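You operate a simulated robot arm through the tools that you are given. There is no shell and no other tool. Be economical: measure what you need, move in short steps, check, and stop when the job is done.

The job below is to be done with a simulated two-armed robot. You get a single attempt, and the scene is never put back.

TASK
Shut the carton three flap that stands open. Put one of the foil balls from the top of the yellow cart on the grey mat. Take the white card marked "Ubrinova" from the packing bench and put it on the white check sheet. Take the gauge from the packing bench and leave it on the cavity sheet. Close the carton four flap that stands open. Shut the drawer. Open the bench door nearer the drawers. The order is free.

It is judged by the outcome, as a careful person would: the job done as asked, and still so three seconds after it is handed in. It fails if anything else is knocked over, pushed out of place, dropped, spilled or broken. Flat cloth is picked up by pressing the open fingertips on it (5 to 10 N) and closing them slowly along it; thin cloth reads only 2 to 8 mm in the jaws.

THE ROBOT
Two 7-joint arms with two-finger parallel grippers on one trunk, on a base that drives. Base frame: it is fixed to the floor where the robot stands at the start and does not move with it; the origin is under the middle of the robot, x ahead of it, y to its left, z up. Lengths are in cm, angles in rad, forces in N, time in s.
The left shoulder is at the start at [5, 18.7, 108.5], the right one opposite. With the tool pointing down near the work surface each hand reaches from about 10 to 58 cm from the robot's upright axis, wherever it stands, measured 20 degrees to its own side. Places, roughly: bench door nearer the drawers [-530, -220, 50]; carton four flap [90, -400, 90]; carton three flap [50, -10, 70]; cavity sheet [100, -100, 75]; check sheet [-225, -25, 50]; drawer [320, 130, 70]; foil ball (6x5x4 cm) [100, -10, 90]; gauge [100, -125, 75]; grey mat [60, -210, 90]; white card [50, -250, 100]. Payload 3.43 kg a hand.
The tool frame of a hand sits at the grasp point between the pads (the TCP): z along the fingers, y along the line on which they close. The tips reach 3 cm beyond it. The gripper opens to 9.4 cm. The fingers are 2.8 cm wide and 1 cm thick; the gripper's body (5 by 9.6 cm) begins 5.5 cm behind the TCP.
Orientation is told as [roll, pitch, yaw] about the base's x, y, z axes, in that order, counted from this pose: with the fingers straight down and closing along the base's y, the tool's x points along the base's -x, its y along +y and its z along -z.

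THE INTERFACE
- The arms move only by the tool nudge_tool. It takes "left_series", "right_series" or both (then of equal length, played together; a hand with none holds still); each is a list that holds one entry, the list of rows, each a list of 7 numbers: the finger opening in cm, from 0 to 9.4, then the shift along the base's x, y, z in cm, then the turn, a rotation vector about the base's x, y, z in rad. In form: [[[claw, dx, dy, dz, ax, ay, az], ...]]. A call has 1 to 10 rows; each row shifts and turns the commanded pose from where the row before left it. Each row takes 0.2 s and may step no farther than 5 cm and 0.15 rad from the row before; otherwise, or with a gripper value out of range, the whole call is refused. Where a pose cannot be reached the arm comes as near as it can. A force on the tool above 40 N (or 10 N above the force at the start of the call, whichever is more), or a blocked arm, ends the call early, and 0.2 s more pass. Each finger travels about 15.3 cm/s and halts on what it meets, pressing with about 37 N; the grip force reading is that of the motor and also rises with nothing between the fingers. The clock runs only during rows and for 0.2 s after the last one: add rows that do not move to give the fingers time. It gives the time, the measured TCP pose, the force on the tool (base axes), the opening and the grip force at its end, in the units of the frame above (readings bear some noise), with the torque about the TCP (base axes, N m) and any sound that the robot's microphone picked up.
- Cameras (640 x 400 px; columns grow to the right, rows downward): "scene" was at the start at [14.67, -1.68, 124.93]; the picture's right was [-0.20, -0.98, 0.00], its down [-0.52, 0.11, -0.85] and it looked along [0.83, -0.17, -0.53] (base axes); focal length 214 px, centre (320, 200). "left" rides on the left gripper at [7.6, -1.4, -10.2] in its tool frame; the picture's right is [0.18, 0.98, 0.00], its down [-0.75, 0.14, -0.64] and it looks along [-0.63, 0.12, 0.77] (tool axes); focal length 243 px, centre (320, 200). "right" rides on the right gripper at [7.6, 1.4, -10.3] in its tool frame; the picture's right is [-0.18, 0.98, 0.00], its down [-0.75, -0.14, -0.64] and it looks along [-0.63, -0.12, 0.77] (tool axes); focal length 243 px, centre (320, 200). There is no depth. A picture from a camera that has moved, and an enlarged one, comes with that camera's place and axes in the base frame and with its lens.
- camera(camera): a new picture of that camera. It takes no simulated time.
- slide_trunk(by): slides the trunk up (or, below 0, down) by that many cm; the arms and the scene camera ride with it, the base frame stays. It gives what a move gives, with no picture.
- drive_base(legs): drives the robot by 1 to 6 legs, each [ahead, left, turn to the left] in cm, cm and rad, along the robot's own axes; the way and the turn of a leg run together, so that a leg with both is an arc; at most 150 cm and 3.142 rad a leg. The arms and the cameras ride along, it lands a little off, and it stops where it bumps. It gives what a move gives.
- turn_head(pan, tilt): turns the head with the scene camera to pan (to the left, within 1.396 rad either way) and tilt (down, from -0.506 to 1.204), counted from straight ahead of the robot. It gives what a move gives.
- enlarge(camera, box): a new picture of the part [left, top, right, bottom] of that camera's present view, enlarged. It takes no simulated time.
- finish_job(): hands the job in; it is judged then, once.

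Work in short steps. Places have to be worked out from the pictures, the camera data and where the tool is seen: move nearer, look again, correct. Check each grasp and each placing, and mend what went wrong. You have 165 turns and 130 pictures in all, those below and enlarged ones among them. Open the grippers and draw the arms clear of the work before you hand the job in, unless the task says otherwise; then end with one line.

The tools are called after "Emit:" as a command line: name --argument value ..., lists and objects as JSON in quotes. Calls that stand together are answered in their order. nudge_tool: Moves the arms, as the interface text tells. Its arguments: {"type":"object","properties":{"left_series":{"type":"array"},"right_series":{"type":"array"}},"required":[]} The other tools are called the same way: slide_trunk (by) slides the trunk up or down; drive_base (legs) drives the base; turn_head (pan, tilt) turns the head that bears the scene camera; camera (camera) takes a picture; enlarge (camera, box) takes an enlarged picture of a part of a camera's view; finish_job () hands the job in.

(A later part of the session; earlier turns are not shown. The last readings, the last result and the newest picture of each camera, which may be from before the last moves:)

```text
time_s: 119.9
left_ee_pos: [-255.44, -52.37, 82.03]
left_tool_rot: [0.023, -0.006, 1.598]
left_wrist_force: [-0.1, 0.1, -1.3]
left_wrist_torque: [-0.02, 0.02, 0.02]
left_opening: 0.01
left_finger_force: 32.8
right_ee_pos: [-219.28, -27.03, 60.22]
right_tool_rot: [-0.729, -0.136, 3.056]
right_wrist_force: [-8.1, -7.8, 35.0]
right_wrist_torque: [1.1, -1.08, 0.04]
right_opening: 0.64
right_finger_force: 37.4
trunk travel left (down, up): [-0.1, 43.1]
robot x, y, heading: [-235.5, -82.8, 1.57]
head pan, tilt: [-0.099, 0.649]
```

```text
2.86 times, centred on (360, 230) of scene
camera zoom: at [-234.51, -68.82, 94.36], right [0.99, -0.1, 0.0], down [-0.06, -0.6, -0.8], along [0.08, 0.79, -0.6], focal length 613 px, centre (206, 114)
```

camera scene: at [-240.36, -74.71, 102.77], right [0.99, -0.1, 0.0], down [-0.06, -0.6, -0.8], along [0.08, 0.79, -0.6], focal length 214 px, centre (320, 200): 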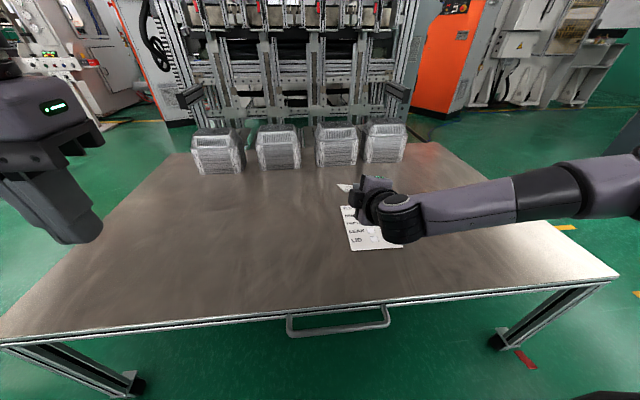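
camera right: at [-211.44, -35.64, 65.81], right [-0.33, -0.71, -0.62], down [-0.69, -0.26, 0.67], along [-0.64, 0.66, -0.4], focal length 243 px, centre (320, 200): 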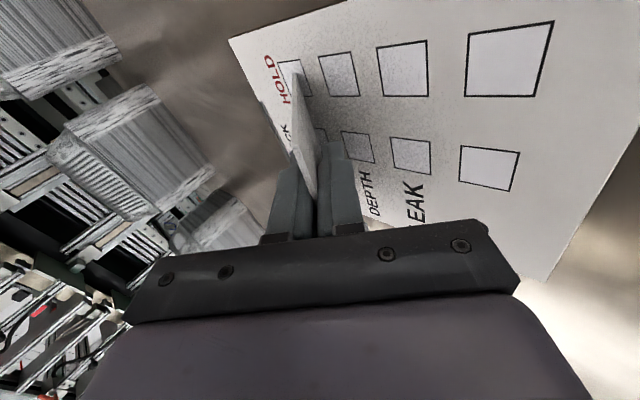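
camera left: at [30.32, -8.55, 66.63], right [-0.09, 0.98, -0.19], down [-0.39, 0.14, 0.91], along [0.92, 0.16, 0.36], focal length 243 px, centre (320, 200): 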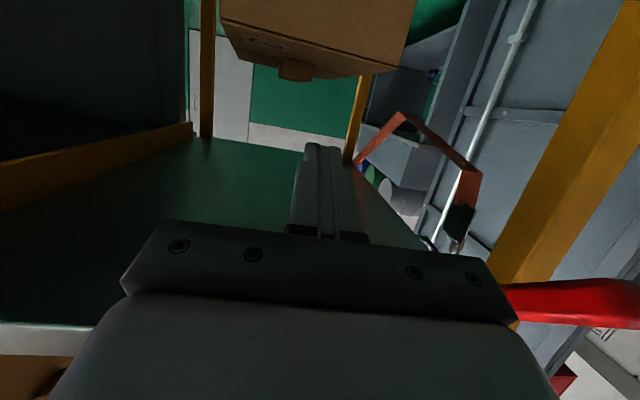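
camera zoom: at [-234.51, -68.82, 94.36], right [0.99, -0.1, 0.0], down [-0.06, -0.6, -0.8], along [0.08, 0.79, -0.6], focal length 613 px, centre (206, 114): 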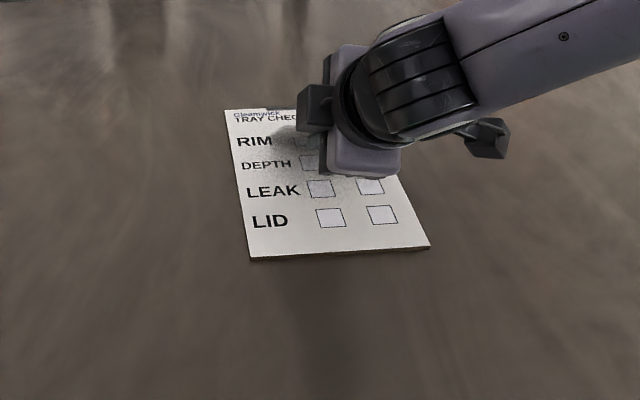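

The card's edge is on the sheet. I'll ease the pressure, open the fingers, then retreat along the tool axis so the card lies down on the sheet.

Emit:
nudge_tool --right_series '[[[0, 0, 0, 0.5, 0, 0, 0], [1.5, 0, 0, 0, 0, 0, 0], [4, 0, 0, 0, 0, 0, 0], [5, 0, 0, 0, 0, 0, 0], [5, 0, -2, 2.2, 0, 0, 0], [5, 0, -3, 3.4, 0, 0, 0], [5, 0, -3, 3.4, 0, 0, 0], [5, 0, -3, 3.4, 0, 0, 0], [5, 0, -2, 4, 0, 0, 0]]]'

Emit:
enlarge --camera "scene" --box '[260, 140, 480, 300]'

```text
time_s: 121.9
left_ee_pos: [-255.47, -52.06, 81.95]
left_tool_rot: [0.025, -0.003, 1.598]
left_wrist_force: [0.6, 0.2, -0.1]
left_wrist_torque: [-0.02, 0.03, -0.01]
left_opening: 0.0
left_finger_force: 33.0
right_ee_pos: [-218.75, -39.73, 75.18]
right_tool_rot: [-0.712, -0.132, 3.047]
right_wrist_force: [-0.1, 0.1, 0.6]
right_wrist_torque: [-0.04, -0.02, 0.01]
right_opening: 5.0
right_finger_force: 0.2
right hand out of reach, approached as far as the arm can: row 9
trunk travel left (down, up): [-0.1, 43.1]
robot x, y, heading: [-235.54, -82.85, 1.569]
head pan, tilt: [-0.099, 0.649]
```

```text
2.50 times, centred on (370, 220) of scene
camera zoom: at [-234.37, -68.53, 94.25], right [0.99, -0.1, 0.0], down [-0.06, -0.6, -0.8], along [0.08, 0.79, -0.61], focal length 536 px, centre (195, 150)
```

zoom: 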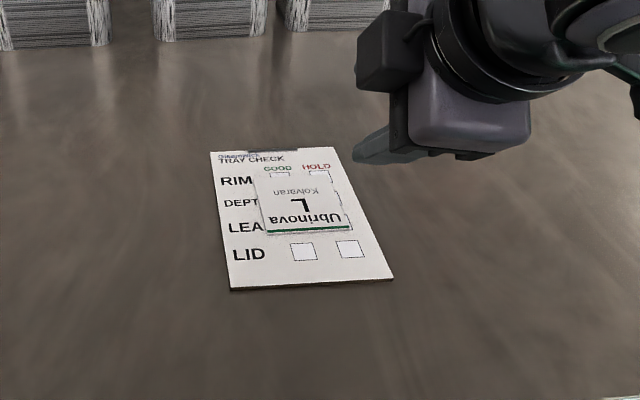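

The Ubrinova card lies face up on the check sheet. Next, the bench door: back off, raise the trunk, restore the right hand, and drive toward [−430, −208].

Emit:
drive_base --legs '[[-25, 0, 0]]'

Emit:
nudge_tool --right_series '[[[5, 0, 0, 2, -0.15, 0, 0], [5, 0, 0, 2, -0.15, 0, 0], [5, 0, 0, 2, -0.15, 0, 0], [5, 0, 0, 2, -0.15, 0, 0], [5, 0, 0, 2, -0.11, 0, 0], [5, 1, 0, 0, 0, 0, -0.15], [5, 1, 0, 0, 0, 0, -0.15], [5, 1, 0, 0, 0, 0, -0.15], [5, 1, 0, 0, 0, 0, -0.15], [5, 1, 0, 0, 0, 0, -0.15]]]'

Emit:
nudge_tool --right_series '[[[5, 1, 0, 0, 0, 0, -0.15], [5, 1, 0, 0, 0, 0, -0.15], [5, 1, 0, 0, 0, 0, -0.15], [5, 1, 0, 0, 0, 0, -0.15], [5, 0, 0, 0, 0, 0, -0.13]]]'

Emit:
slide_trunk --by 20

Emit:
drive_base --legs '[[0, 0, 1.571], [110, 50, 0], [85, 50, 0]]'

Emit:
turn_head --pan 0.0 --tilt 0.4

Emit:
camera --camera "scene"

```text
time_s: 123.7
left_ee_pos: [-255.35, -77.14, 81.88]
left_tool_rot: [0.024, -0.003, 1.596]
left_wrist_force: [-0.8, 0.0, -0.1]
left_wrist_torque: [-0.03, -0.02, 0.0]
left_opening: 0.02
left_finger_force: 33.0
right_ee_pos: [-218.79, -64.77, 75.32]
right_tool_rot: [-0.714, -0.134, 3.044]
right_wrist_force: [0.3, -0.4, -0.2]
right_wrist_torque: [-0.03, -0.03, 0.02]
right_opening: 5.0
right_finger_force: 0.1
trunk travel left (down, up): [-0.1, 43.1]
robot x, y, heading: [-235.25, -108.35, 1.571]
head pan, tilt: [-0.099, 0.649]
```

```text
time_s: 125.9
left_ee_pos: [-255.29, -77.21, 81.86]
left_tool_rot: [0.026, -0.003, 1.596]
left_wrist_force: [-0.3, -0.1, 0.7]
left_wrist_torque: [0.0, 0.01, 0.0]
left_opening: 0.02
left_finger_force: 32.8
right_ee_pos: [-214.46, -65.53, 75.68]
right_tool_rot: [-0.702, -0.139, 2.306]
right_wrist_force: [-0.8, 0.5, -0.9]
right_wrist_torque: [-0.04, 0.03, 0.03]
right_opening: 4.99
right_finger_force: 0.1
right hand out of reach, approached as far as the arm can: row 1, 2, 3, 4, 5
trunk travel left (down, up): [-0.1, 43.1]
robot x, y, heading: [-235.59, -108.11, 1.573]
head pan, tilt: [-0.099, 0.649]
```

```text
time_s: 127.1
left_ee_pos: [-255.37, -77.14, 81.89]
left_tool_rot: [0.024, -0.002, 1.594]
left_wrist_force: [0.0, 0.3, -0.4]
left_wrist_torque: [0.0, 0.01, -0.01]
left_opening: 0.0
left_finger_force: 33.4
right_ee_pos: [-210.58, -65.39, 75.78]
right_tool_rot: [-0.701, -0.141, 1.575]
right_wrist_force: [0.5, -0.7, -0.5]
right_wrist_torque: [0.0, 0.0, 0.01]
right_opening: 4.99
right_finger_force: 0.0
trunk travel left (down, up): [-0.1, 43.1]
robot x, y, heading: [-235.67, -108.11, 1.564]
head pan, tilt: [-0.099, 0.649]
```

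```text
time_s: 129.3
left_ee_pos: [-255.37, -77.07, 101.8]
left_tool_rot: [0.025, 0.0, 1.594]
left_wrist_force: [0.3, -0.2, -0.7]
left_wrist_torque: [0.03, 0.01, 0.01]
left_opening: 0.0
left_finger_force: 32.8
right_ee_pos: [-210.58, -65.31, 95.61]
right_tool_rot: [-0.702, -0.139, 1.578]
right_wrist_force: [-0.1, 0.2, 0.1]
right_wrist_torque: [-0.02, 0.0, 0.0]
right_opening: 4.97
right_finger_force: 0.0
trunk travel left (down, up): [-20.1, 23.1]
robot x, y, heading: [-235.32, -107.92, 1.563]
head pan, tilt: [-0.099, 0.649]
```

```text
time_s: 143.9
left_ee_pos: [-459.23, -230.09, 101.96]
left_tool_rot: [0.025, -0.002, -3.102]
left_wrist_force: [0.2, -0.1, -0.2]
left_wrist_torque: [0.02, -0.03, -0.04]
left_opening: 0.02
left_finger_force: 33.4
right_ee_pos: [-471.5, -185.49, 95.72]
right_tool_rot: [-0.701, -0.14, -3.118]
right_wrist_force: [-0.1, 1.0, -0.3]
right_wrist_torque: [0.0, -0.07, 0.0]
right_opening: 5.0
right_finger_force: 0.1
trunk travel left (down, up): [-20.1, 23.1]
robot x, y, heading: [-428.69, -209.65, -3.125]
head pan, tilt: [-0.099, 0.649]
```

```text
time_s: 144.7
left_ee_pos: [-459.15, -230.16, 101.79]
left_tool_rot: [0.025, -0.002, -3.102]
left_wrist_force: [0.7, -0.6, 1.0]
left_wrist_torque: [0.0, -0.01, -0.03]
left_opening: 0.0
left_finger_force: 32.7
right_ee_pos: [-471.63, -185.59, 95.61]
right_tool_rot: [-0.702, -0.14, -3.119]
right_wrist_force: [0.2, 0.0, 0.0]
right_wrist_torque: [0.0, -0.02, 0.03]
right_opening: 4.97
right_finger_force: 0.1
trunk travel left (down, up): [-20.1, 23.1]
robot x, y, heading: [-428.56, -209.68, -3.129]
head pan, tilt: [0.0, 0.4]
```

```text
66 pictures are left
camera scene: at [-443.49, -209.79, 116.51], right [-0.01, 1.0, 0.0], down [0.39, 0.01, -0.92], along [-0.92, -0.01, -0.39], focal length 214 px, centre (320, 200)
```

scene: 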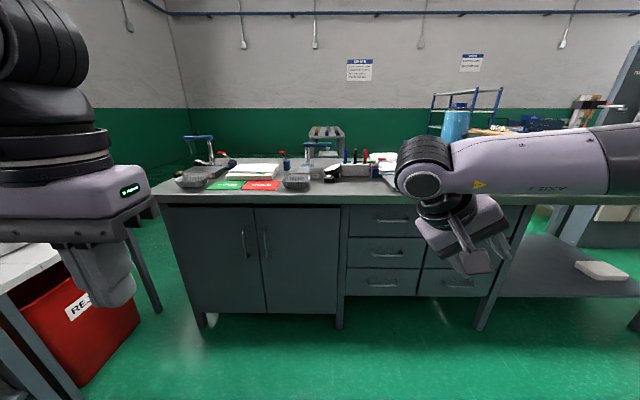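

The right door (next to the drawers) has a vertical bar handle near y −237, z≈57, hinged at its right edge. I'll lower the trunk, point the left hand forward at handle height, and tuck the right hand back.

Emit:
enlarge --camera "scene" --box '[150, 180, 360, 340]'

Emit:
slide_trunk --by -18

Emit:
nudge_tool --left_series '[[[5, 0, 0, -2.5, 0, 0.15, 0], [5, 0, 0, -2.5, 0, 0.15, 0], [5, 0, 0, -2.5, 0, 0.15, 0], [5, 0, 0, -2.5, 0, 0.15, 0], [5, 0, 0, -2.5, 0, 0.15, 0], [5, 0, 0, -2.5, 0, 0.15, 0], [5, 0, 0, -2.5, 0, 0.15, 0], [5, 0, 0, -2.5, 0, 0.15, 0], [5, 0, 0, -2.5, 0, 0.15, 0], [5, 0, 0, -2.5, 0, 0.15, 0]]]' --right_series '[[[5, 2, 0, 0, 0, 0, 0], [5, 2, 0, 0, 0, 0, 0], [5, 2, 0, 0, 0, 0, 0], [5, 2, 0, 0, 0, 0, 0], [5, 2, 0, 0, 0, 0, 0], [5, 2, 0, 0, 0, 0, 0], [5, 2, 0, 0, 0, 0, 0], [5, 2, 0, 0, 0, 0, 0], [5, 0, 0, 0, 0, 0, 0], [5, 0, 0, 0, 0, 0, 0]]]'

Emit:
camera --camera "left"

```text
2.50 times, centred on (255, 260) of scene
camera zoom: at [-443.49, -209.79, 116.51], right [-0.01, 1.0, 0.0], down [0.39, 0.01, -0.92], along [-0.92, -0.01, -0.39], focal length 536 px, centre (482, 50)
```

zoom: 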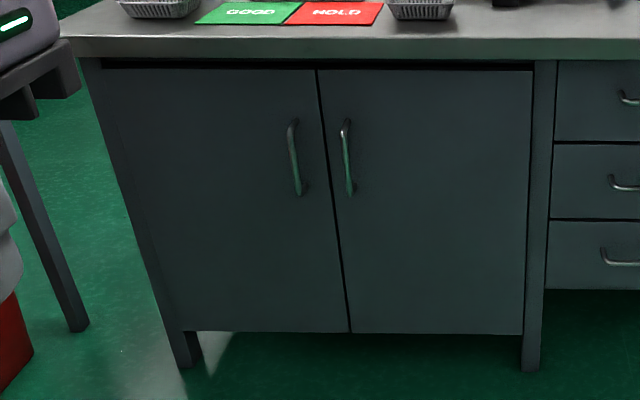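

```text
time_s: 146.7
left_ee_pos: [-458.96, -230.23, 83.9]
left_tool_rot: [0.025, -0.002, -3.101]
left_wrist_force: [-0.2, 0.0, 0.1]
left_wrist_torque: [-0.03, -0.01, 0.06]
left_opening: 0.03
left_finger_force: 33.1
right_ee_pos: [-471.49, -185.58, 77.66]
right_tool_rot: [-0.701, -0.142, -3.119]
right_wrist_force: [0.3, -0.2, -0.3]
right_wrist_torque: [-0.03, 0.01, 0.0]
right_opening: 4.97
right_finger_force: 0.0
trunk travel left (down, up): [-2.1, 41.1]
robot x, y, heading: [-428.66, -209.41, -3.128]
head pan, tilt: [0.0, 0.4]
```

```text
time_s: 148.9
left_ee_pos: [-468.55, -222.43, 64.36]
left_tool_rot: [-0.518, -1.489, -2.594]
left_wrist_force: [0.7, -0.1, -0.6]
left_wrist_torque: [0.02, 0.01, 0.03]
left_opening: 5.01
left_finger_force: 0.1
left hand out of reach, approached as far as the arm can: row 4, 5, 6, 7, 9, 10
right_ee_pos: [-455.51, -185.46, 77.7]
right_tool_rot: [-0.703, -0.142, -3.118]
right_wrist_force: [0.4, -0.2, 0.4]
right_wrist_torque: [-0.01, 0.0, 0.0]
right_opening: 4.98
right_finger_force: 0.0
trunk travel left (down, up): [-2.1, 41.1]
robot x, y, heading: [-428.48, -209.99, -3.13]
head pan, tilt: [0.0, 0.4]
```

```text
64 pictures are left
camera left: at [-458.0, -220.48, 57.51], right [0.04, -0.97, -0.22], down [0.59, -0.15, 0.79], along [-0.8, -0.16, 0.57], focal length 243 px, centre (320, 200)
```

left: 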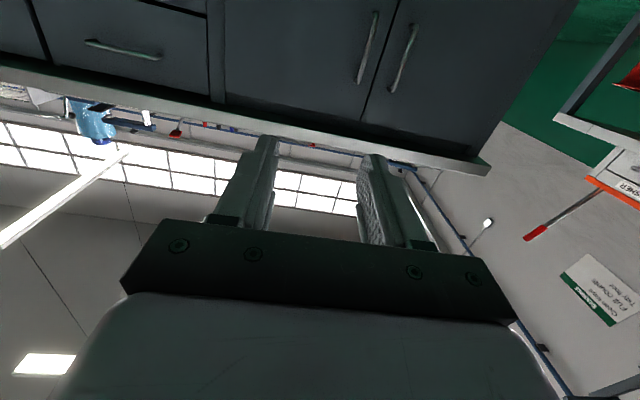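

The handle triangulates to [−526.8, −235.8, 59.4]; the left hand points level at the bench. I'll drive 40 ahead and 8 left, then align the hand in y and z.

Emit:
drive_base --legs '[[40, 8, 0]]'

Emit:
nudge_tool --left_series '[[[5, 0, -1.5, -1.5, 0, 0, 0], [5, 0, -1.5, -1.5, 0, 0, 0], [5, 0, -1.5, -1.5, 0, 0, 0], [5, 0, -0.9, -0.5, 0, 0, 0], [5, 0, 0, 0, 0, 0, 0]]]'

Emit:
camera --camera "left"

Emit:
camera --camera "scene"

```text
time_s: 151.4
left_ee_pos: [-507.89, -231.52, 64.36]
left_tool_rot: [-0.483, -1.488, -2.624]
left_wrist_force: [-0.1, 1.1, -0.3]
left_wrist_torque: [-0.01, 0.01, 0.0]
left_opening: 5.0
left_finger_force: 0.0
right_ee_pos: [-495.04, -194.36, 77.69]
right_tool_rot: [-0.701, -0.142, -3.112]
right_wrist_force: [-1.2, -0.1, 0.4]
right_wrist_torque: [-0.02, 0.01, 0.0]
right_opening: 5.0
right_finger_force: 0.1
trunk travel left (down, up): [-2.1, 41.1]
robot x, y, heading: [-467.62, -218.58, -3.115]
head pan, tilt: [0.0, 0.4]
```

```text
time_s: 152.6
left_ee_pos: [-507.91, -231.56, 64.31]
left_tool_rot: [-0.483, -1.49, -2.626]
left_wrist_force: [-0.2, -0.9, 0.2]
left_wrist_torque: [0.0, -0.03, 0.02]
left_opening: 5.03
left_finger_force: 0.0
left hand out of reach, approached as far as the arm can: row 1, 2, 3, 4
right_ee_pos: [-495.16, -194.56, 77.71]
right_tool_rot: [-0.701, -0.142, -3.112]
right_wrist_force: [0.5, 0.0, 0.0]
right_wrist_torque: [0.02, 0.0, -0.03]
right_opening: 4.97
right_finger_force: 0.0
trunk travel left (down, up): [-2.1, 41.1]
robot x, y, heading: [-467.75, -218.46, -3.125]
head pan, tilt: [0.0, 0.4]
```

```text
63 pictures are left
camera left: at [-497.25, -229.39, 57.49], right [0.05, -0.97, -0.22], down [0.59, -0.15, 0.79], along [-0.8, -0.17, 0.57], focal length 243 px, centre (320, 200)
```

left: 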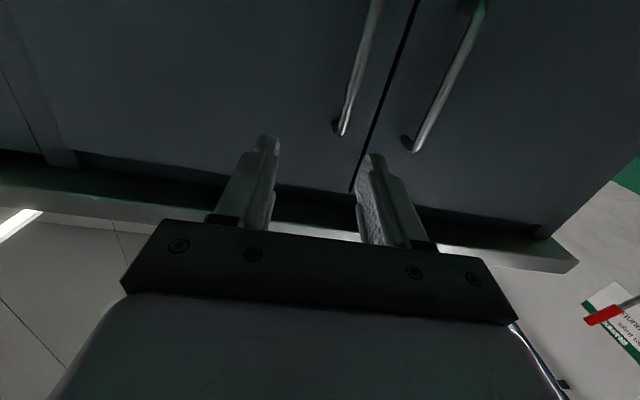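

```text
62 pictures are left
camera scene: at [-482.85, -218.59, 98.52], right [-0.02, 1.0, 0.0], down [0.39, 0.01, -0.92], along [-0.92, -0.02, -0.39], focal length 214 px, centre (320, 200)
```

scene: 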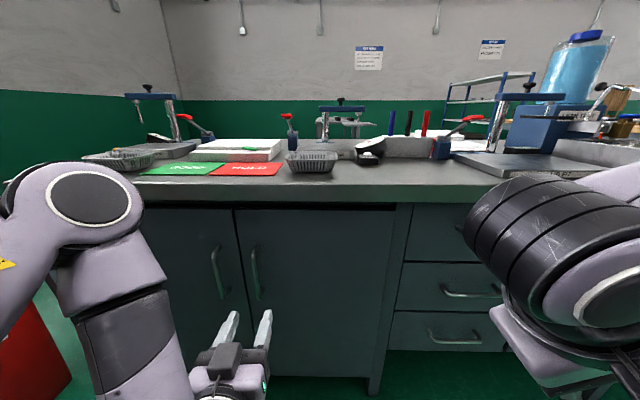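

Too folded to shift there; extending forward first, then correcting y and z.

Emit:
nudge_tool --left_series '[[[6, -4, 0, 0, 0, 0, 0], [6, -4, -1, -1, 0, 0, 0], [6, -0.5, -2, -2, 0, 0, 0], [6, 0, -2, -2, 0, 0, 0], [6, 0, 0, 0, 0, 0, 0]]]'

Emit:
camera --camera "left"

```text
time_s: 153.8
left_ee_pos: [-514.7, -229.52, 64.08]
left_tool_rot: [-0.474, -1.488, -2.63]
left_wrist_force: [-0.5, 0.5, 0.0]
left_wrist_torque: [0.06, 0.0, 0.04]
left_opening: 5.99
left_finger_force: 0.1
left hand out of reach, approached as far as the arm can: row 1, 2, 3, 4
right_ee_pos: [-495.14, -194.43, 77.66]
right_tool_rot: [-0.702, -0.141, -3.112]
right_wrist_force: [0.1, 0.3, -0.2]
right_wrist_torque: [-0.01, -0.01, -0.01]
right_opening: 5.01
right_finger_force: 0.0
trunk travel left (down, up): [-2.1, 41.1]
robot x, y, heading: [-468.2, -218.39, -3.125]
head pan, tilt: [0.0, 0.4]
```

```text
61 pictures are left
camera left: at [-504.14, -227.39, 57.32], right [0.05, -0.97, -0.22], down [0.59, -0.15, 0.79], along [-0.81, -0.17, 0.57], focal length 243 px, centre (320, 200)
```

left: 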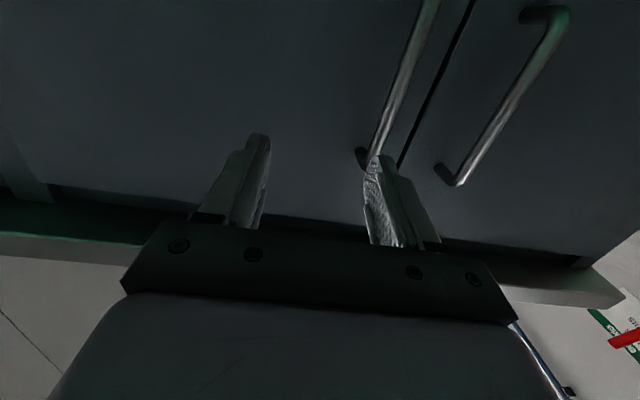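

The arm can't go lower in this pose, but z≈62 still catches the bar. I'll shift with trunk and base: down 2, left 6.6, then forward 8.

Emit:
slide_trunk --by -2

Emit:
drive_base --legs '[[0, 6.6, 0], [6, 0, 0]]'

Emit:
camera --camera "left"

```text
time_s: 154.5
left_ee_pos: [-514.8, -229.62, 62.13]
left_tool_rot: [-0.472, -1.488, -2.63]
left_wrist_force: [0.0, -0.3, -0.1]
left_wrist_torque: [-0.01, 0.0, 0.0]
left_opening: 5.98
left_finger_force: 0.1
right_ee_pos: [-495.14, -194.44, 75.69]
right_tool_rot: [-0.702, -0.141, -3.112]
right_wrist_force: [-0.1, 0.0, 0.1]
right_wrist_torque: [0.02, 0.02, 0.01]
right_opening: 4.99
right_finger_force: 0.0
trunk travel left (down, up): [-0.1, 43.1]
robot x, y, heading: [-467.72, -218.25, -3.118]
head pan, tilt: [0.0, 0.4]
```

```text
time_s: 156.3
left_ee_pos: [-520.57, -236.13, 62.11]
left_tool_rot: [-0.471, -1.488, -2.631]
left_wrist_force: [-0.6, -0.3, -0.2]
left_wrist_torque: [0.01, 0.02, 0.04]
left_opening: 6.0
left_finger_force: 0.1
right_ee_pos: [-500.8, -201.07, 75.62]
right_tool_rot: [-0.702, -0.141, -3.113]
right_wrist_force: [0.0, 0.1, -0.4]
right_wrist_torque: [-0.02, -0.02, 0.0]
right_opening: 5.0
right_finger_force: 0.0
trunk travel left (down, up): [-0.1, 43.1]
robot x, y, heading: [-473.6, -224.73, -3.122]
head pan, tilt: [0.0, 0.4]
```

```text
60 pictures are left
camera left: at [-509.88, -234.0, 55.33], right [0.05, -0.97, -0.22], down [0.59, -0.15, 0.79], along [-0.81, -0.17, 0.57], focal length 243 px, centre (320, 200)
```

left: 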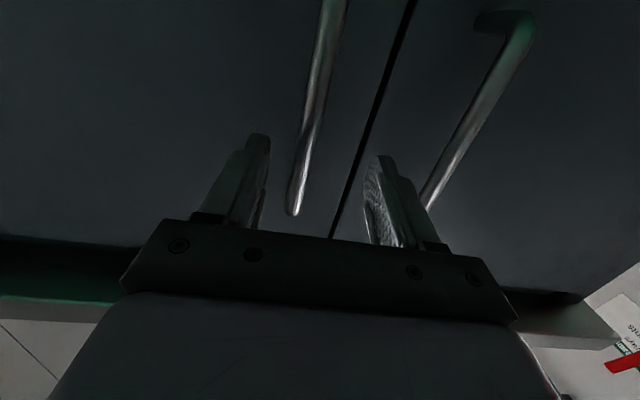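

The bar is between the fingers laterally. Forward 4.5 more with the base, then close.

Emit:
drive_base --legs '[[4.5, 0, 0]]'

Emit:
nudge_tool --left_series '[[[3, 0, 0, 0, 0, 0, 0], [0, 0, 0, 0, 0, 0, 0], [0, 0, 0, 0, 0, 0, 0], [0, 0, 0, 0, 0, 0, 0]]]'

Emit:
camera --camera "left"

```text
time_s: 157.3
left_ee_pos: [-524.26, -236.13, 62.17]
left_tool_rot: [-0.46, -1.487, -2.652]
left_wrist_force: [3.1, -2.3, 1.1]
left_wrist_torque: [0.06, 0.02, -0.03]
left_opening: 5.86
left_finger_force: 0.1
right_ee_pos: [-504.99, -201.23, 75.65]
right_tool_rot: [-0.702, -0.142, -3.114]
right_wrist_force: [-0.1, 1.0, -0.8]
right_wrist_torque: [0.02, 0.02, 0.0]
right_opening: 4.99
right_finger_force: 0.0
trunk travel left (down, up): [-0.1, 43.1]
robot x, y, heading: [-477.88, -225.53, -3.123]
head pan, tilt: [0.0, 0.4]
stopped in leg 1: the force on the tool passed its limit at 55 N (the readings are from after the stop); the commanded pose is now the measured one
```

```text
time_s: 158.0
left_ee_pos: [-524.33, -235.34, 62.11]
left_tool_rot: [-0.45, -1.485, -2.684]
left_wrist_force: [-0.7, 4.6, -0.7]
left_wrist_torque: [-1.11, -0.09, -0.08]
left_opening: 1.71
left_finger_force: 45.0
right_ee_pos: [-504.9, -200.97, 75.68]
right_tool_rot: [-0.7, -0.141, -3.115]
right_wrist_force: [-0.2, 0.1, 0.1]
right_wrist_torque: [0.02, -0.01, 0.02]
right_opening: 5.03
right_finger_force: 0.0
trunk travel left (down, up): [-0.1, 43.1]
robot x, y, heading: [-477.68, -225.15, -3.125]
head pan, tilt: [0.0, 0.4]
stopped in row 3 (left hand): the force on the tool passed its limit at 42 N (the readings are from after the stop); the commanded pose is now the measured one
```

```text
59 pictures are left
camera left: at [-513.56, -233.43, 55.34], right [0.02, -0.97, -0.22], down [0.58, -0.17, 0.8], along [-0.81, -0.15, 0.56], focal length 243 px, centre (320, 200)
```

left: 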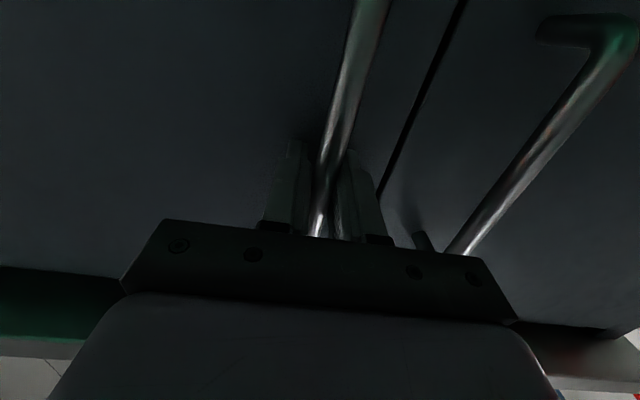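

The bar is gripped. The hinge is near [−527, −202], so I'll drive the base on an arc about it, swinging the door with the hand rigid to it.

Emit:
drive_base --legs '[[-5.75, -12.3, 0.25]]'

Emit:
camera --camera "scene"

```text
time_s: 160.1
left_ee_pos: [-516.39, -233.38, 62.0]
left_tool_rot: [-0.46, -1.481, -2.431]
left_wrist_force: [0.0, 1.3, 0.6]
left_wrist_torque: [-1.06, -0.46, 0.0]
left_opening: 1.7
left_finger_force: 45.3
right_ee_pos: [-506.23, -195.7, 75.6]
right_tool_rot: [-0.7, -0.142, -2.86]
right_wrist_force: [0.7, -1.1, 0.0]
right_wrist_torque: [-0.02, 0.01, -0.03]
right_opening: 5.01
right_finger_force: 0.0
trunk travel left (down, up): [-0.1, 43.1]
robot x, y, heading: [-473.66, -212.3, -2.863]
head pan, tilt: [0.0, 0.4]
stopped in leg 1: the force on the tool passed its limit at 41 N (the readings are from after the stop); the commanded pose is now the measured one
```

```text
58 pictures are left
camera scene: at [-488.28, -216.15, 96.53], right [-0.27, 0.96, 0.0], down [0.37, 0.1, -0.92], along [-0.89, -0.25, -0.39], focal length 214 px, centre (320, 200)
```

scene: 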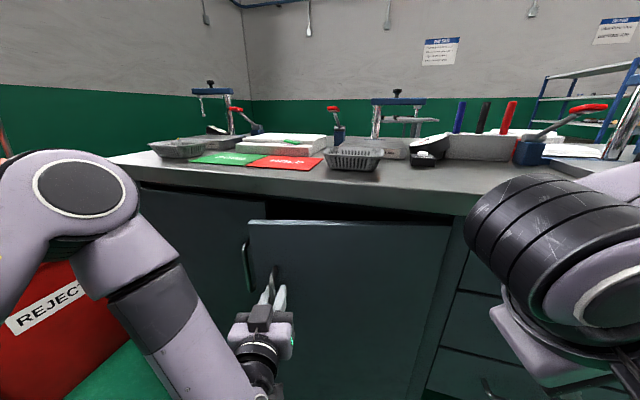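

The door swings. Continuing the arc in two smaller legs.

Emit:
drive_base --legs '[[-4.5, -9.8, 0.2]]'

Emit:
drive_base --legs '[[-4.5, -9.8, 0.2]]'

Emit:
camera --camera "scene"

```text
time_s: 161.6
left_ee_pos: [-510.65, -230.72, 62.03]
left_tool_rot: [-0.502, -1.478, -2.19]
left_wrist_force: [-4.7, 9.5, -2.0]
left_wrist_torque: [-1.08, -0.17, 0.03]
left_opening: 1.72
left_finger_force: 45.2
right_ee_pos: [-508.33, -191.91, 75.66]
right_tool_rot: [-0.698, -0.141, -2.66]
right_wrist_force: [-0.3, -0.3, -0.8]
right_wrist_torque: [0.02, -0.01, -0.01]
right_opening: 5.02
right_finger_force: 0.1
trunk travel left (down, up): [-0.1, 43.1]
robot x, y, heading: [-473.06, -201.65, -2.668]
head pan, tilt: [0.0, 0.4]
```

```text
time_s: 163.1
left_ee_pos: [-505.65, -227.18, 62.19]
left_tool_rot: [-0.504, -1.48, -1.986]
left_wrist_force: [13.8, -16.8, 1.3]
left_wrist_torque: [-0.95, -0.51, -0.12]
left_opening: 1.7
left_finger_force: 45.7
right_ee_pos: [-511.01, -188.43, 75.78]
right_tool_rot: [-0.701, -0.142, -2.463]
right_wrist_force: [-0.3, -0.5, -0.6]
right_wrist_torque: [0.01, -0.01, -0.01]
right_opening: 4.99
right_finger_force: 0.0
trunk travel left (down, up): [-0.1, 43.1]
robot x, y, heading: [-474.77, -190.94, -2.469]
head pan, tilt: [0.0, 0.4]
```

```text
57 pictures are left
camera scene: at [-486.46, -200.27, 96.52], right [-0.62, 0.78, 0.0], down [0.3, 0.24, -0.92], along [-0.72, -0.57, -0.39], focal length 214 px, centre (320, 200)
```

scene: 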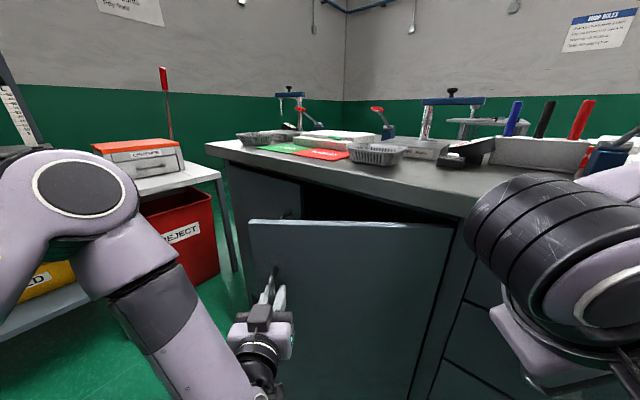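

About 37° open. I'll draw the right hand further from the bench before continuing the arc.

Emit:
nudge_tool --right_series '[[[5, 3, 0, 0, 0, 0, 0], [5, 3, 0, 0, 0, 0, 0], [5, 3, -1, 0, 0, 0, 0], [5, 2, -2, 0, 0, 0, 0]]]'

Emit:
drive_base --legs '[[-4.5, -9.6, 0.2]]'

Emit:
drive_base --legs '[[-4.5, -9.6, 0.2]]'

Emit:
camera --camera "scene"

```text
time_s: 163.5
left_ee_pos: [-505.6, -227.16, 62.11]
left_tool_rot: [-0.405, -1.483, -2.081]
left_wrist_force: [-0.2, 0.5, 2.0]
left_wrist_torque: [-0.78, -0.68, 0.01]
left_opening: 1.68
left_finger_force: 44.7
right_ee_pos: [-509.58, -188.54, 75.82]
right_tool_rot: [-0.703, -0.151, -2.466]
right_wrist_force: [-1.5, -4.6, 0.1]
right_wrist_torque: [0.28, -0.17, -0.56]
right_opening: 5.01
right_finger_force: 0.0
trunk travel left (down, up): [-0.1, 43.1]
robot x, y, heading: [-474.83, -190.99, -2.476]
head pan, tilt: [0.0, 0.4]
stopped in row 1 (right hand): the force on the tool passed its limit at 136 N (the readings are from after the stop); the commanded pose is now the measured one
```

```text
time_s: 165.0
left_ee_pos: [-501.19, -222.57, 62.2]
left_tool_rot: [-0.448, -1.482, -1.845]
left_wrist_force: [-10.6, 9.7, -1.3]
left_wrist_torque: [-0.97, -0.57, 0.06]
left_opening: 1.7
left_finger_force: 45.2
right_ee_pos: [-512.91, -185.65, 75.84]
right_tool_rot: [-0.708, -0.151, -2.264]
right_wrist_force: [-8.0, -10.6, 1.2]
right_wrist_torque: [0.65, -0.61, -1.11]
right_opening: 5.0
right_finger_force: 0.1
trunk travel left (down, up): [-0.1, 43.1]
robot x, y, heading: [-478.14, -181.19, -2.273]
head pan, tilt: [0.0, 0.4]
```

```text
time_s: 166.5
left_ee_pos: [-497.99, -217.35, 61.97]
left_tool_rot: [-0.452, -1.481, -1.64]
left_wrist_force: [14.2, -7.7, 1.5]
left_wrist_torque: [-0.51, -0.93, -0.08]
left_opening: 1.68
left_finger_force: 44.6
right_ee_pos: [-516.59, -183.32, 75.95]
right_tool_rot: [-0.708, -0.152, -2.068]
right_wrist_force: [-3.1, -5.9, 0.1]
right_wrist_torque: [0.41, -0.33, -0.47]
right_opening: 4.99
right_finger_force: 0.1
trunk travel left (down, up): [-0.1, 43.1]
robot x, y, heading: [-483.88, -172.05, -2.072]
head pan, tilt: [0.0, 0.4]
```

```text
56 pictures are left
camera scene: at [-490.7, -185.12, 96.52], right [-0.88, 0.48, 0.0], down [0.19, 0.34, -0.92], along [-0.44, -0.81, -0.39], focal length 214 px, centre (320, 200)
```

scene: 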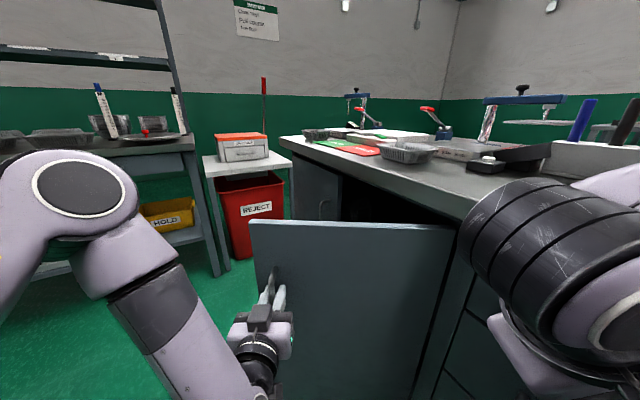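

The door is about 60° open. I'll swing it a little further with the arm alone, keeping the base still.

Emit:
nudge_tool --left_series '[[[0, 1.35, 2.9, 0, 0, 0, 0.1], [0, 1.05, 3.02, 0, 0, 0, 0.1], [0, 0.74, 3.1, 0, 0, 0, 0.1], [0, 0, 0, 0, 0, 0, 0]]]'

```text
time_s: 167.3
left_ee_pos: [-495.09, -209.51, 62.07]
left_tool_rot: [-0.699, -1.455, -1.088]
left_wrist_force: [-13.4, 3.7, 9.3]
left_wrist_torque: [-0.54, -0.95, -0.25]
left_opening: 1.79
left_finger_force: 45.5
right_ee_pos: [-516.78, -183.24, 75.92]
right_tool_rot: [-0.706, -0.152, -2.068]
right_wrist_force: [-0.3, 0.0, -0.4]
right_wrist_torque: [0.03, 0.01, 0.02]
right_opening: 5.0
right_finger_force: 0.0
trunk travel left (down, up): [-0.1, 43.1]
robot x, y, heading: [-483.92, -171.72, -2.074]
head pan, tilt: [0.0, 0.4]
stopped in row 4 (left hand): the force on the tool passed its limit at 78 N (the readings are from after the stop); the commanded pose is now the measured one
```

The door is now about 75° open. I'll release the bar and back away along my heading.

Emit:
nudge_tool --left_series '[[[4, 0, 0, 0, 0, 0, 0], [7, 0, 0, 0, 0, 0, 0], [7, 0, 0, 0, 0, 0, 0]]]'

Emit:
drive_base --legs '[[-25, 0, 0]]'

Emit:
camera --camera "scene"

```text
time_s: 168.1
left_ee_pos: [-494.99, -209.52, 61.85]
left_tool_rot: [-0.672, -1.453, -1.111]
left_wrist_force: [0.7, -0.5, 0.1]
left_wrist_torque: [-0.02, 0.04, 0.01]
left_opening: 6.97
left_finger_force: 0.0
right_ee_pos: [-516.59, -183.08, 75.91]
right_tool_rot: [-0.708, -0.151, -2.068]
right_wrist_force: [-0.1, -1.8, 0.0]
right_wrist_torque: [0.08, -0.13, -0.07]
right_opening: 4.98
right_finger_force: 0.1
trunk travel left (down, up): [-0.1, 43.1]
robot x, y, heading: [-483.73, -171.82, -2.074]
head pan, tilt: [0.0, 0.4]
```

```text
time_s: 169.9
left_ee_pos: [-483.14, -187.93, 61.91]
left_tool_rot: [-0.68, -1.455, -1.11]
left_wrist_force: [1.1, -0.5, 0.0]
left_wrist_torque: [-0.02, 0.0, 0.0]
left_opening: 6.98
left_finger_force: 0.1
right_ee_pos: [-504.75, -161.38, 75.91]
right_tool_rot: [-0.708, -0.153, -2.074]
right_wrist_force: [-0.4, -2.6, 1.1]
right_wrist_torque: [0.16, -0.08, -0.19]
right_opening: 5.0
right_finger_force: 0.0
trunk travel left (down, up): [-0.1, 43.1]
robot x, y, heading: [-471.21, -149.96, -2.083]
head pan, tilt: [0.0, 0.4]
```

```text
55 pictures are left
camera scene: at [-478.84, -163.4, 96.52], right [-0.87, 0.49, 0.0], down [0.19, 0.34, -0.92], along [-0.45, -0.8, -0.39], focal length 214 px, centre (320, 200)
```

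scene: 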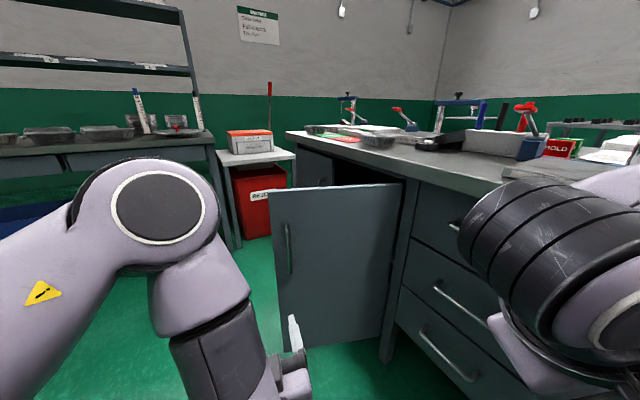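

The door stands open. Next is carton four: I'll raise the trunk, turn round and drive back toward the cage side to find it.

Emit:
drive_base --legs '[[-15, 0, 0], [0, 0, 2.083], [150, 0, 0], [150, 0, 0], [35, -10, -0.7]]'

Emit:
slide_trunk --by 30

Emit:
turn_head --pan 0.1 --tilt 0.2

Emit:
camera --camera "scene"

```text
time_s: 192.1
left_ee_pos: [-105.47, -192.46, 61.94]
left_tool_rot: [-0.68, -1.455, 0.206]
left_wrist_force: [0.7, 0.3, 0.9]
left_wrist_torque: [-0.01, -0.01, 0.01]
left_opening: 7.0
left_finger_force: 0.2
right_ee_pos: [-136.69, -206.51, 75.91]
right_tool_rot: [-0.705, -0.15, -0.76]
right_wrist_force: [1.7, -0.5, -0.9]
right_wrist_torque: [-0.08, 0.05, -0.17]
right_opening: 5.0
right_finger_force: 0.0
trunk travel left (down, up): [-0.1, 43.1]
robot x, y, heading: [-138.9, -171.64, -0.765]
head pan, tilt: [0.0, 0.4]
```

```text
time_s: 195.1
left_ee_pos: [-105.6, -192.43, 91.85]
left_tool_rot: [-0.68, -1.454, 0.204]
left_wrist_force: [-0.5, 0.4, -0.1]
left_wrist_torque: [-0.02, 0.03, 0.02]
left_opening: 7.0
left_finger_force: 0.1
right_ee_pos: [-136.57, -206.72, 105.95]
right_tool_rot: [-0.705, -0.152, -0.759]
right_wrist_force: [0.2, -0.4, 0.3]
right_wrist_torque: [-0.04, 0.01, -0.06]
right_opening: 5.0
right_finger_force: 0.0
trunk travel left (down, up): [-30.1, 13.1]
robot x, y, heading: [-139.04, -171.57, -0.766]
head pan, tilt: [0.0, 0.4]
```

```text
time_s: 195.8
left_ee_pos: [-105.5, -192.28, 91.99]
left_tool_rot: [-0.682, -1.452, 0.21]
left_wrist_force: [0.3, 0.6, 0.2]
left_wrist_torque: [-0.02, 0.04, -0.01]
left_opening: 6.99
left_finger_force: 0.1
right_ee_pos: [-136.74, -206.66, 105.87]
right_tool_rot: [-0.707, -0.151, -0.759]
right_wrist_force: [0.7, -1.1, 0.0]
right_wrist_torque: [0.01, 0.03, -0.06]
right_opening: 5.0
right_finger_force: 0.1
trunk travel left (down, up): [-30.1, 13.1]
robot x, y, heading: [-139.12, -171.85, -0.762]
head pan, tilt: [0.099, 0.201]
```

```text
54 pictures are left
camera scene: at [-127.38, -181.41, 128.37], right [-0.62, -0.79, 0.0], down [-0.16, 0.12, -0.98], along [0.77, -0.61, -0.2], focal length 214 px, centre (320, 200)
```

scene: 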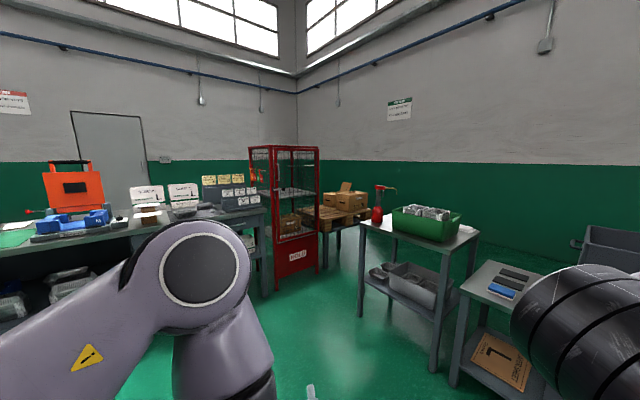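

The cartons stand on a low table past the cage. I'll drive to about [−10, −245] in front of the cage for a closer look.

Emit:
drive_base --legs '[[140, 36, 0], [0, 0, -0.3]]'

Emit:
turn_head --pan 0.0 --tilt 0.3

Emit:
camera --camera "scene"

```text
time_s: 204.0
left_ee_pos: [12.95, -271.13, 91.9]
left_tool_rot: [-0.683, -1.453, -0.083]
left_wrist_force: [-0.2, -0.6, 0.2]
left_wrist_torque: [0.02, 0.01, -0.01]
left_opening: 7.03
left_finger_force: 0.1
right_ee_pos: [-20.8, -275.85, 105.81]
right_tool_rot: [-0.707, -0.151, -1.052]
right_wrist_force: [1.0, -0.9, 0.0]
right_wrist_torque: [-0.01, 0.03, -0.13]
right_opening: 5.03
right_finger_force: 0.1
trunk travel left (down, up): [-30.1, 13.1]
robot x, y, heading: [-13.13, -241.75, -1.058]
head pan, tilt: [0.099, 0.201]
```

```text
time_s: 204.6
left_ee_pos: [13.09, -271.14, 92.0]
left_tool_rot: [-0.681, -1.452, -0.081]
left_wrist_force: [0.1, -0.1, -0.3]
left_wrist_torque: [-0.01, 0.0, 0.01]
left_opening: 7.01
left_finger_force: 0.3
right_ee_pos: [-20.81, -275.8, 105.95]
right_tool_rot: [-0.707, -0.152, -1.052]
right_wrist_force: [-0.2, 1.7, 0.1]
right_wrist_torque: [-0.03, 0.01, -0.01]
right_opening: 4.99
right_finger_force: 0.0
trunk travel left (down, up): [-30.1, 13.1]
robot x, y, heading: [-12.94, -241.5, -1.054]
head pan, tilt: [0.0, 0.3]
```

```text
53 pictures are left
camera scene: at [-5.52, -254.78, 127.45], right [-0.87, -0.49, 0.0], down [-0.14, 0.26, -0.96], along [0.47, -0.83, -0.3], focal length 214 px, centre (320, 200)
```

scene: 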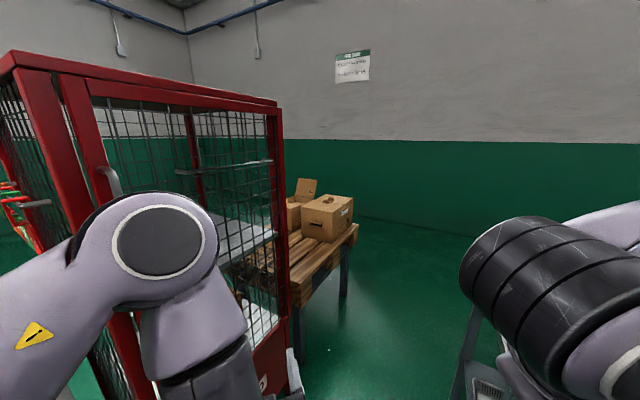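

Two cartons stand on the pallet table; the rear one has a flap up. Enlarging to read labels.

Emit:
enlarge --camera "scene" --box '[270, 165, 380, 245]'

```text
5.00 times, centred on (325, 205) of scene
camera zoom: at [-5.52, -254.78, 127.45], right [-0.87, -0.49, 0.0], down [-0.14, 0.26, -0.96], along [0.47, -0.83, -0.3], focal length 1072 px, centre (295, 175)
```

zoom: 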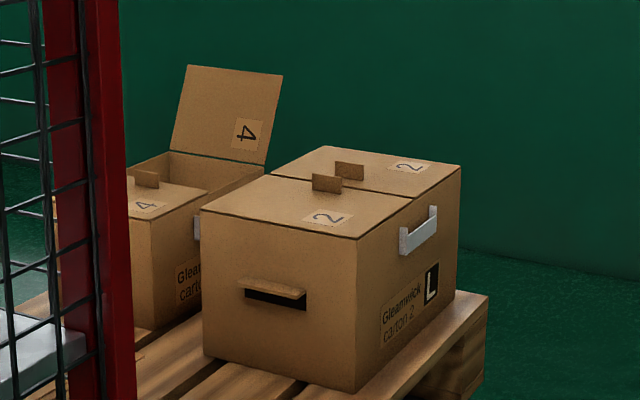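

Carton 4 is the rear one; its far flap (hinged on the −y side) stands up leaning away, so I should come from the y≈−475 side. I'll turn to face −y and check the passage between the pump table and the pallet table.

Emit:
drive_base --legs '[[0, 20, -0.517]]'

Emit:
turn_head --pan 0.0 --tilt 0.45

Emit:
camera --camera "scene"

```text
time_s: 207.0
left_ee_pos: [14.19, -275.19, 92.0]
left_tool_rot: [-0.683, -1.454, -0.599]
left_wrist_force: [0.5, 0.1, 0.0]
left_wrist_torque: [0.01, 0.03, -0.04]
left_opening: 7.01
left_finger_force: 0.1
right_ee_pos: [-17.56, -262.3, 105.9]
right_tool_rot: [-0.707, -0.153, -1.567]
right_wrist_force: [0.3, -0.2, -1.4]
right_wrist_torque: [0.04, 0.05, -0.04]
right_opening: 4.98
right_finger_force: 0.0
trunk travel left (down, up): [-30.1, 13.1]
robot x, y, heading: [5.96, -237.03, -1.579]
head pan, tilt: [0.0, 0.3]
```

```text
time_s: 207.7
left_ee_pos: [14.14, -275.2, 91.95]
left_tool_rot: [-0.684, -1.453, -0.598]
left_wrist_force: [0.4, 0.1, -0.9]
left_wrist_torque: [-0.01, 0.01, 0.0]
left_opening: 6.98
left_finger_force: 0.0
right_ee_pos: [-17.7, -262.58, 106.04]
right_tool_rot: [-0.707, -0.152, -1.568]
right_wrist_force: [-0.1, 0.0, 0.4]
right_wrist_torque: [-0.01, 0.01, -0.03]
right_opening: 4.99
right_finger_force: 0.1
trunk travel left (down, up): [-30.1, 13.1]
robot x, y, heading: [6.1, -236.43, -1.572]
head pan, tilt: [0.0, 0.45]
```

```text
51 pictures are left
camera scene: at [6.03, -251.63, 126.06], right [-1.0, 0.0, 0.0], down [0.0, 0.43, -0.9], along [0.0, -0.9, -0.43], focal length 214 px, centre (320, 200)
```

scene: 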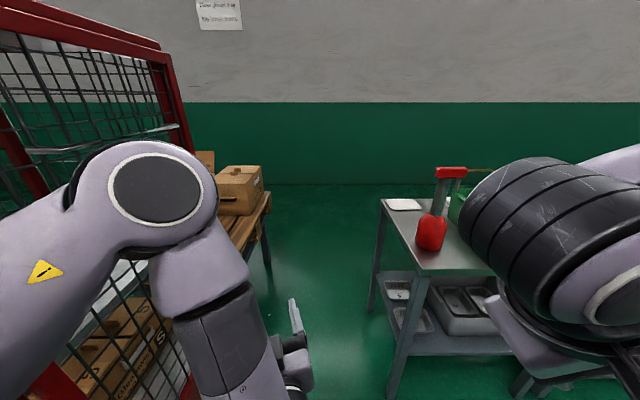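

The passage is about 74 cm wide, centred near x=10. I'll raise the trunk for elbow clearance and go straight through to y≈−478.

Emit:
slide_trunk --by 12

Emit:
drive_base --legs '[[120, 2, 0], [122, 0, 0]]'

Emit:
drive_base --legs '[[0, 0, 1.571]]'

Emit:
turn_head --pan 0.6 --tilt 0.4

Emit:
camera --camera "scene"

```text
time_s: 209.2
left_ee_pos: [14.19, -275.26, 103.95]
left_tool_rot: [-0.679, -1.454, -0.603]
left_wrist_force: [-0.3, 0.3, 0.3]
left_wrist_torque: [0.0, 0.01, -0.02]
left_opening: 6.97
left_finger_force: 0.1
right_ee_pos: [-17.58, -262.47, 117.91]
right_tool_rot: [-0.706, -0.152, -1.567]
right_wrist_force: [-0.7, -0.9, 0.3]
right_wrist_torque: [-0.03, 0.0, 0.0]
right_opening: 5.04
right_finger_force: 0.0
trunk travel left (down, up): [-42.1, 1.1]
robot x, y, heading: [6.0, -236.68, -1.577]
head pan, tilt: [0.0, 0.45]
```

```text
time_s: 221.1
left_ee_pos: [14.53, -519.05, 104.0]
left_tool_rot: [-0.682, -1.454, -0.611]
left_wrist_force: [0.6, -0.1, -0.3]
left_wrist_torque: [0.0, -0.01, 0.0]
left_opening: 7.0
left_finger_force: 0.1
right_ee_pos: [-17.04, -506.19, 117.92]
right_tool_rot: [-0.706, -0.152, -1.578]
right_wrist_force: [0.0, -0.4, 0.1]
right_wrist_torque: [-0.01, 0.03, -0.03]
right_opening: 5.01
right_finger_force: 0.0
trunk travel left (down, up): [-42.1, 1.1]
robot x, y, heading: [7.02, -480.85, -1.585]
head pan, tilt: [0.0, 0.45]
```

```text
time_s: 225.4
left_ee_pos: [45.37, -472.48, 104.02]
left_tool_rot: [-0.684, -1.455, 0.969]
left_wrist_force: [-0.6, 1.1, -0.9]
left_wrist_torque: [-0.03, -0.02, 0.0]
left_opening: 6.98
left_finger_force: 0.0
right_ee_pos: [32.53, -504.28, 117.83]
right_tool_rot: [-0.707, -0.153, -0.001]
right_wrist_force: [0.0, -0.2, 0.0]
right_wrist_torque: [0.02, 0.02, -0.02]
right_opening: 5.02
right_finger_force: 0.0
trunk travel left (down, up): [-42.1, 1.1]
robot x, y, heading: [6.97, -480.38, -0.012]
head pan, tilt: [0.0, 0.45]
```

```text
time_s: 226.4
left_ee_pos: [45.29, -472.55, 104.05]
left_tool_rot: [-0.683, -1.451, 0.972]
left_wrist_force: [0.7, 1.4, 0.9]
left_wrist_torque: [0.02, -0.04, -0.03]
left_opening: 7.01
left_finger_force: 0.0
right_ee_pos: [32.57, -504.26, 117.93]
right_tool_rot: [-0.707, -0.152, 0.0]
right_wrist_force: [0.3, 0.4, -0.8]
right_wrist_torque: [0.05, -0.02, -0.01]
right_opening: 4.99
right_finger_force: 0.1
trunk travel left (down, up): [-42.1, 1.1]
robot x, y, heading: [7.14, -480.67, -0.011]
head pan, tilt: [0.6, 0.4]
```

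```text
50 pictures are left
camera scene: at [20.42, -475.26, 138.52], right [0.56, -0.83, 0.0], down [-0.32, -0.22, -0.92], along [0.76, 0.51, -0.39], focal length 214 px, centre (320, 200)
```

scene: 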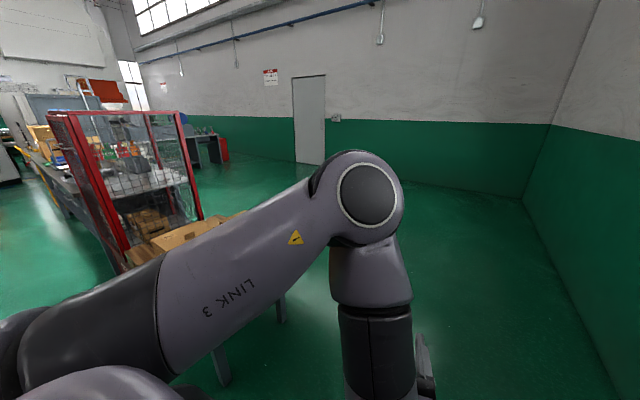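

Open floor lies behind the bench, so that route exists. I'll go to x≈100 and face the carton table.

Emit:
drive_base --legs '[[93, -5, 0], [0, 0, 1.58]]'

Emit:
turn_head --pan 0.0 --tilt 0.6

Emit:
camera --camera "scene"

```text
time_s: 235.1
left_ee_pos: [92.16, -447.91, 103.99]
left_tool_rot: [-0.683, -1.453, 2.527]
left_wrist_force: [-0.4, 0.0, -0.1]
left_wrist_torque: [0.01, 0.0, -0.02]
left_opening: 7.0
left_finger_force: 0.0
right_ee_pos: [123.79, -461.15, 117.96]
right_tool_rot: [-0.707, -0.151, 1.558]
right_wrist_force: [0.0, 0.2, 0.3]
right_wrist_torque: [0.01, -0.02, 0.0]
right_opening: 4.97
right_finger_force: 0.0
trunk travel left (down, up): [-42.1, 1.1]
robot x, y, heading: [99.65, -486.49, 1.548]
head pan, tilt: [0.6, 0.4]
```

```text
time_s: 236.1
left_ee_pos: [92.22, -448.0, 103.96]
left_tool_rot: [-0.681, -1.451, 2.527]
left_wrist_force: [0.0, -0.1, -0.1]
left_wrist_torque: [0.03, -0.01, -0.02]
left_opening: 6.98
left_finger_force: 0.0
right_ee_pos: [123.72, -461.21, 117.91]
right_tool_rot: [-0.706, -0.151, 1.557]
right_wrist_force: [-0.4, 0.7, 0.5]
right_wrist_torque: [0.02, 0.0, 0.0]
right_opening: 4.99
right_finger_force: 0.1
trunk travel left (down, up): [-42.1, 1.1]
robot x, y, heading: [99.83, -486.5, 1.547]
head pan, tilt: [0.0, 0.6]
```

```text
49 pictures are left
camera scene: at [100.02, -471.86, 136.7], right [1.0, -0.02, 0.0], down [-0.01, -0.56, -0.83], along [0.02, 0.83, -0.56], focal length 214 px, centre (320, 200)
```

scene: 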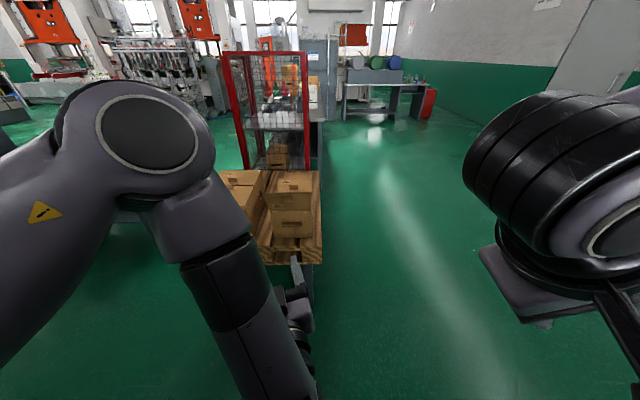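

Carton 4 is ahead-left with its open flap leaning toward me. Enlarging to measure it.

Emit:
enlarge --camera "scene" --box '[210, 150, 350, 280]'

```text
3.08 times, centred on (280, 215) of scene
camera zoom: at [100.02, -471.86, 136.7], right [1.0, -0.02, 0.0], down [-0.01, -0.56, -0.83], along [0.02, 0.83, -0.56], focal length 660 px, centre (443, 154)
```

zoom: 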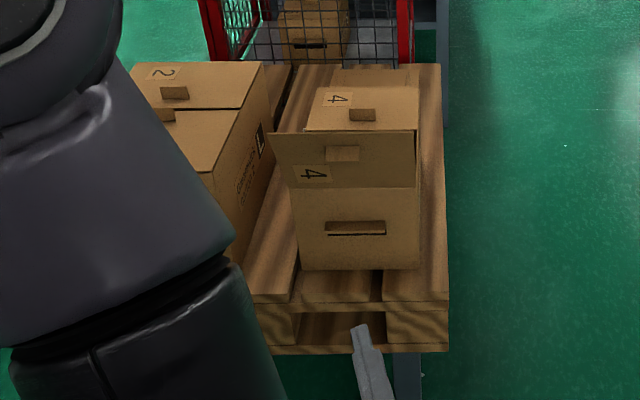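

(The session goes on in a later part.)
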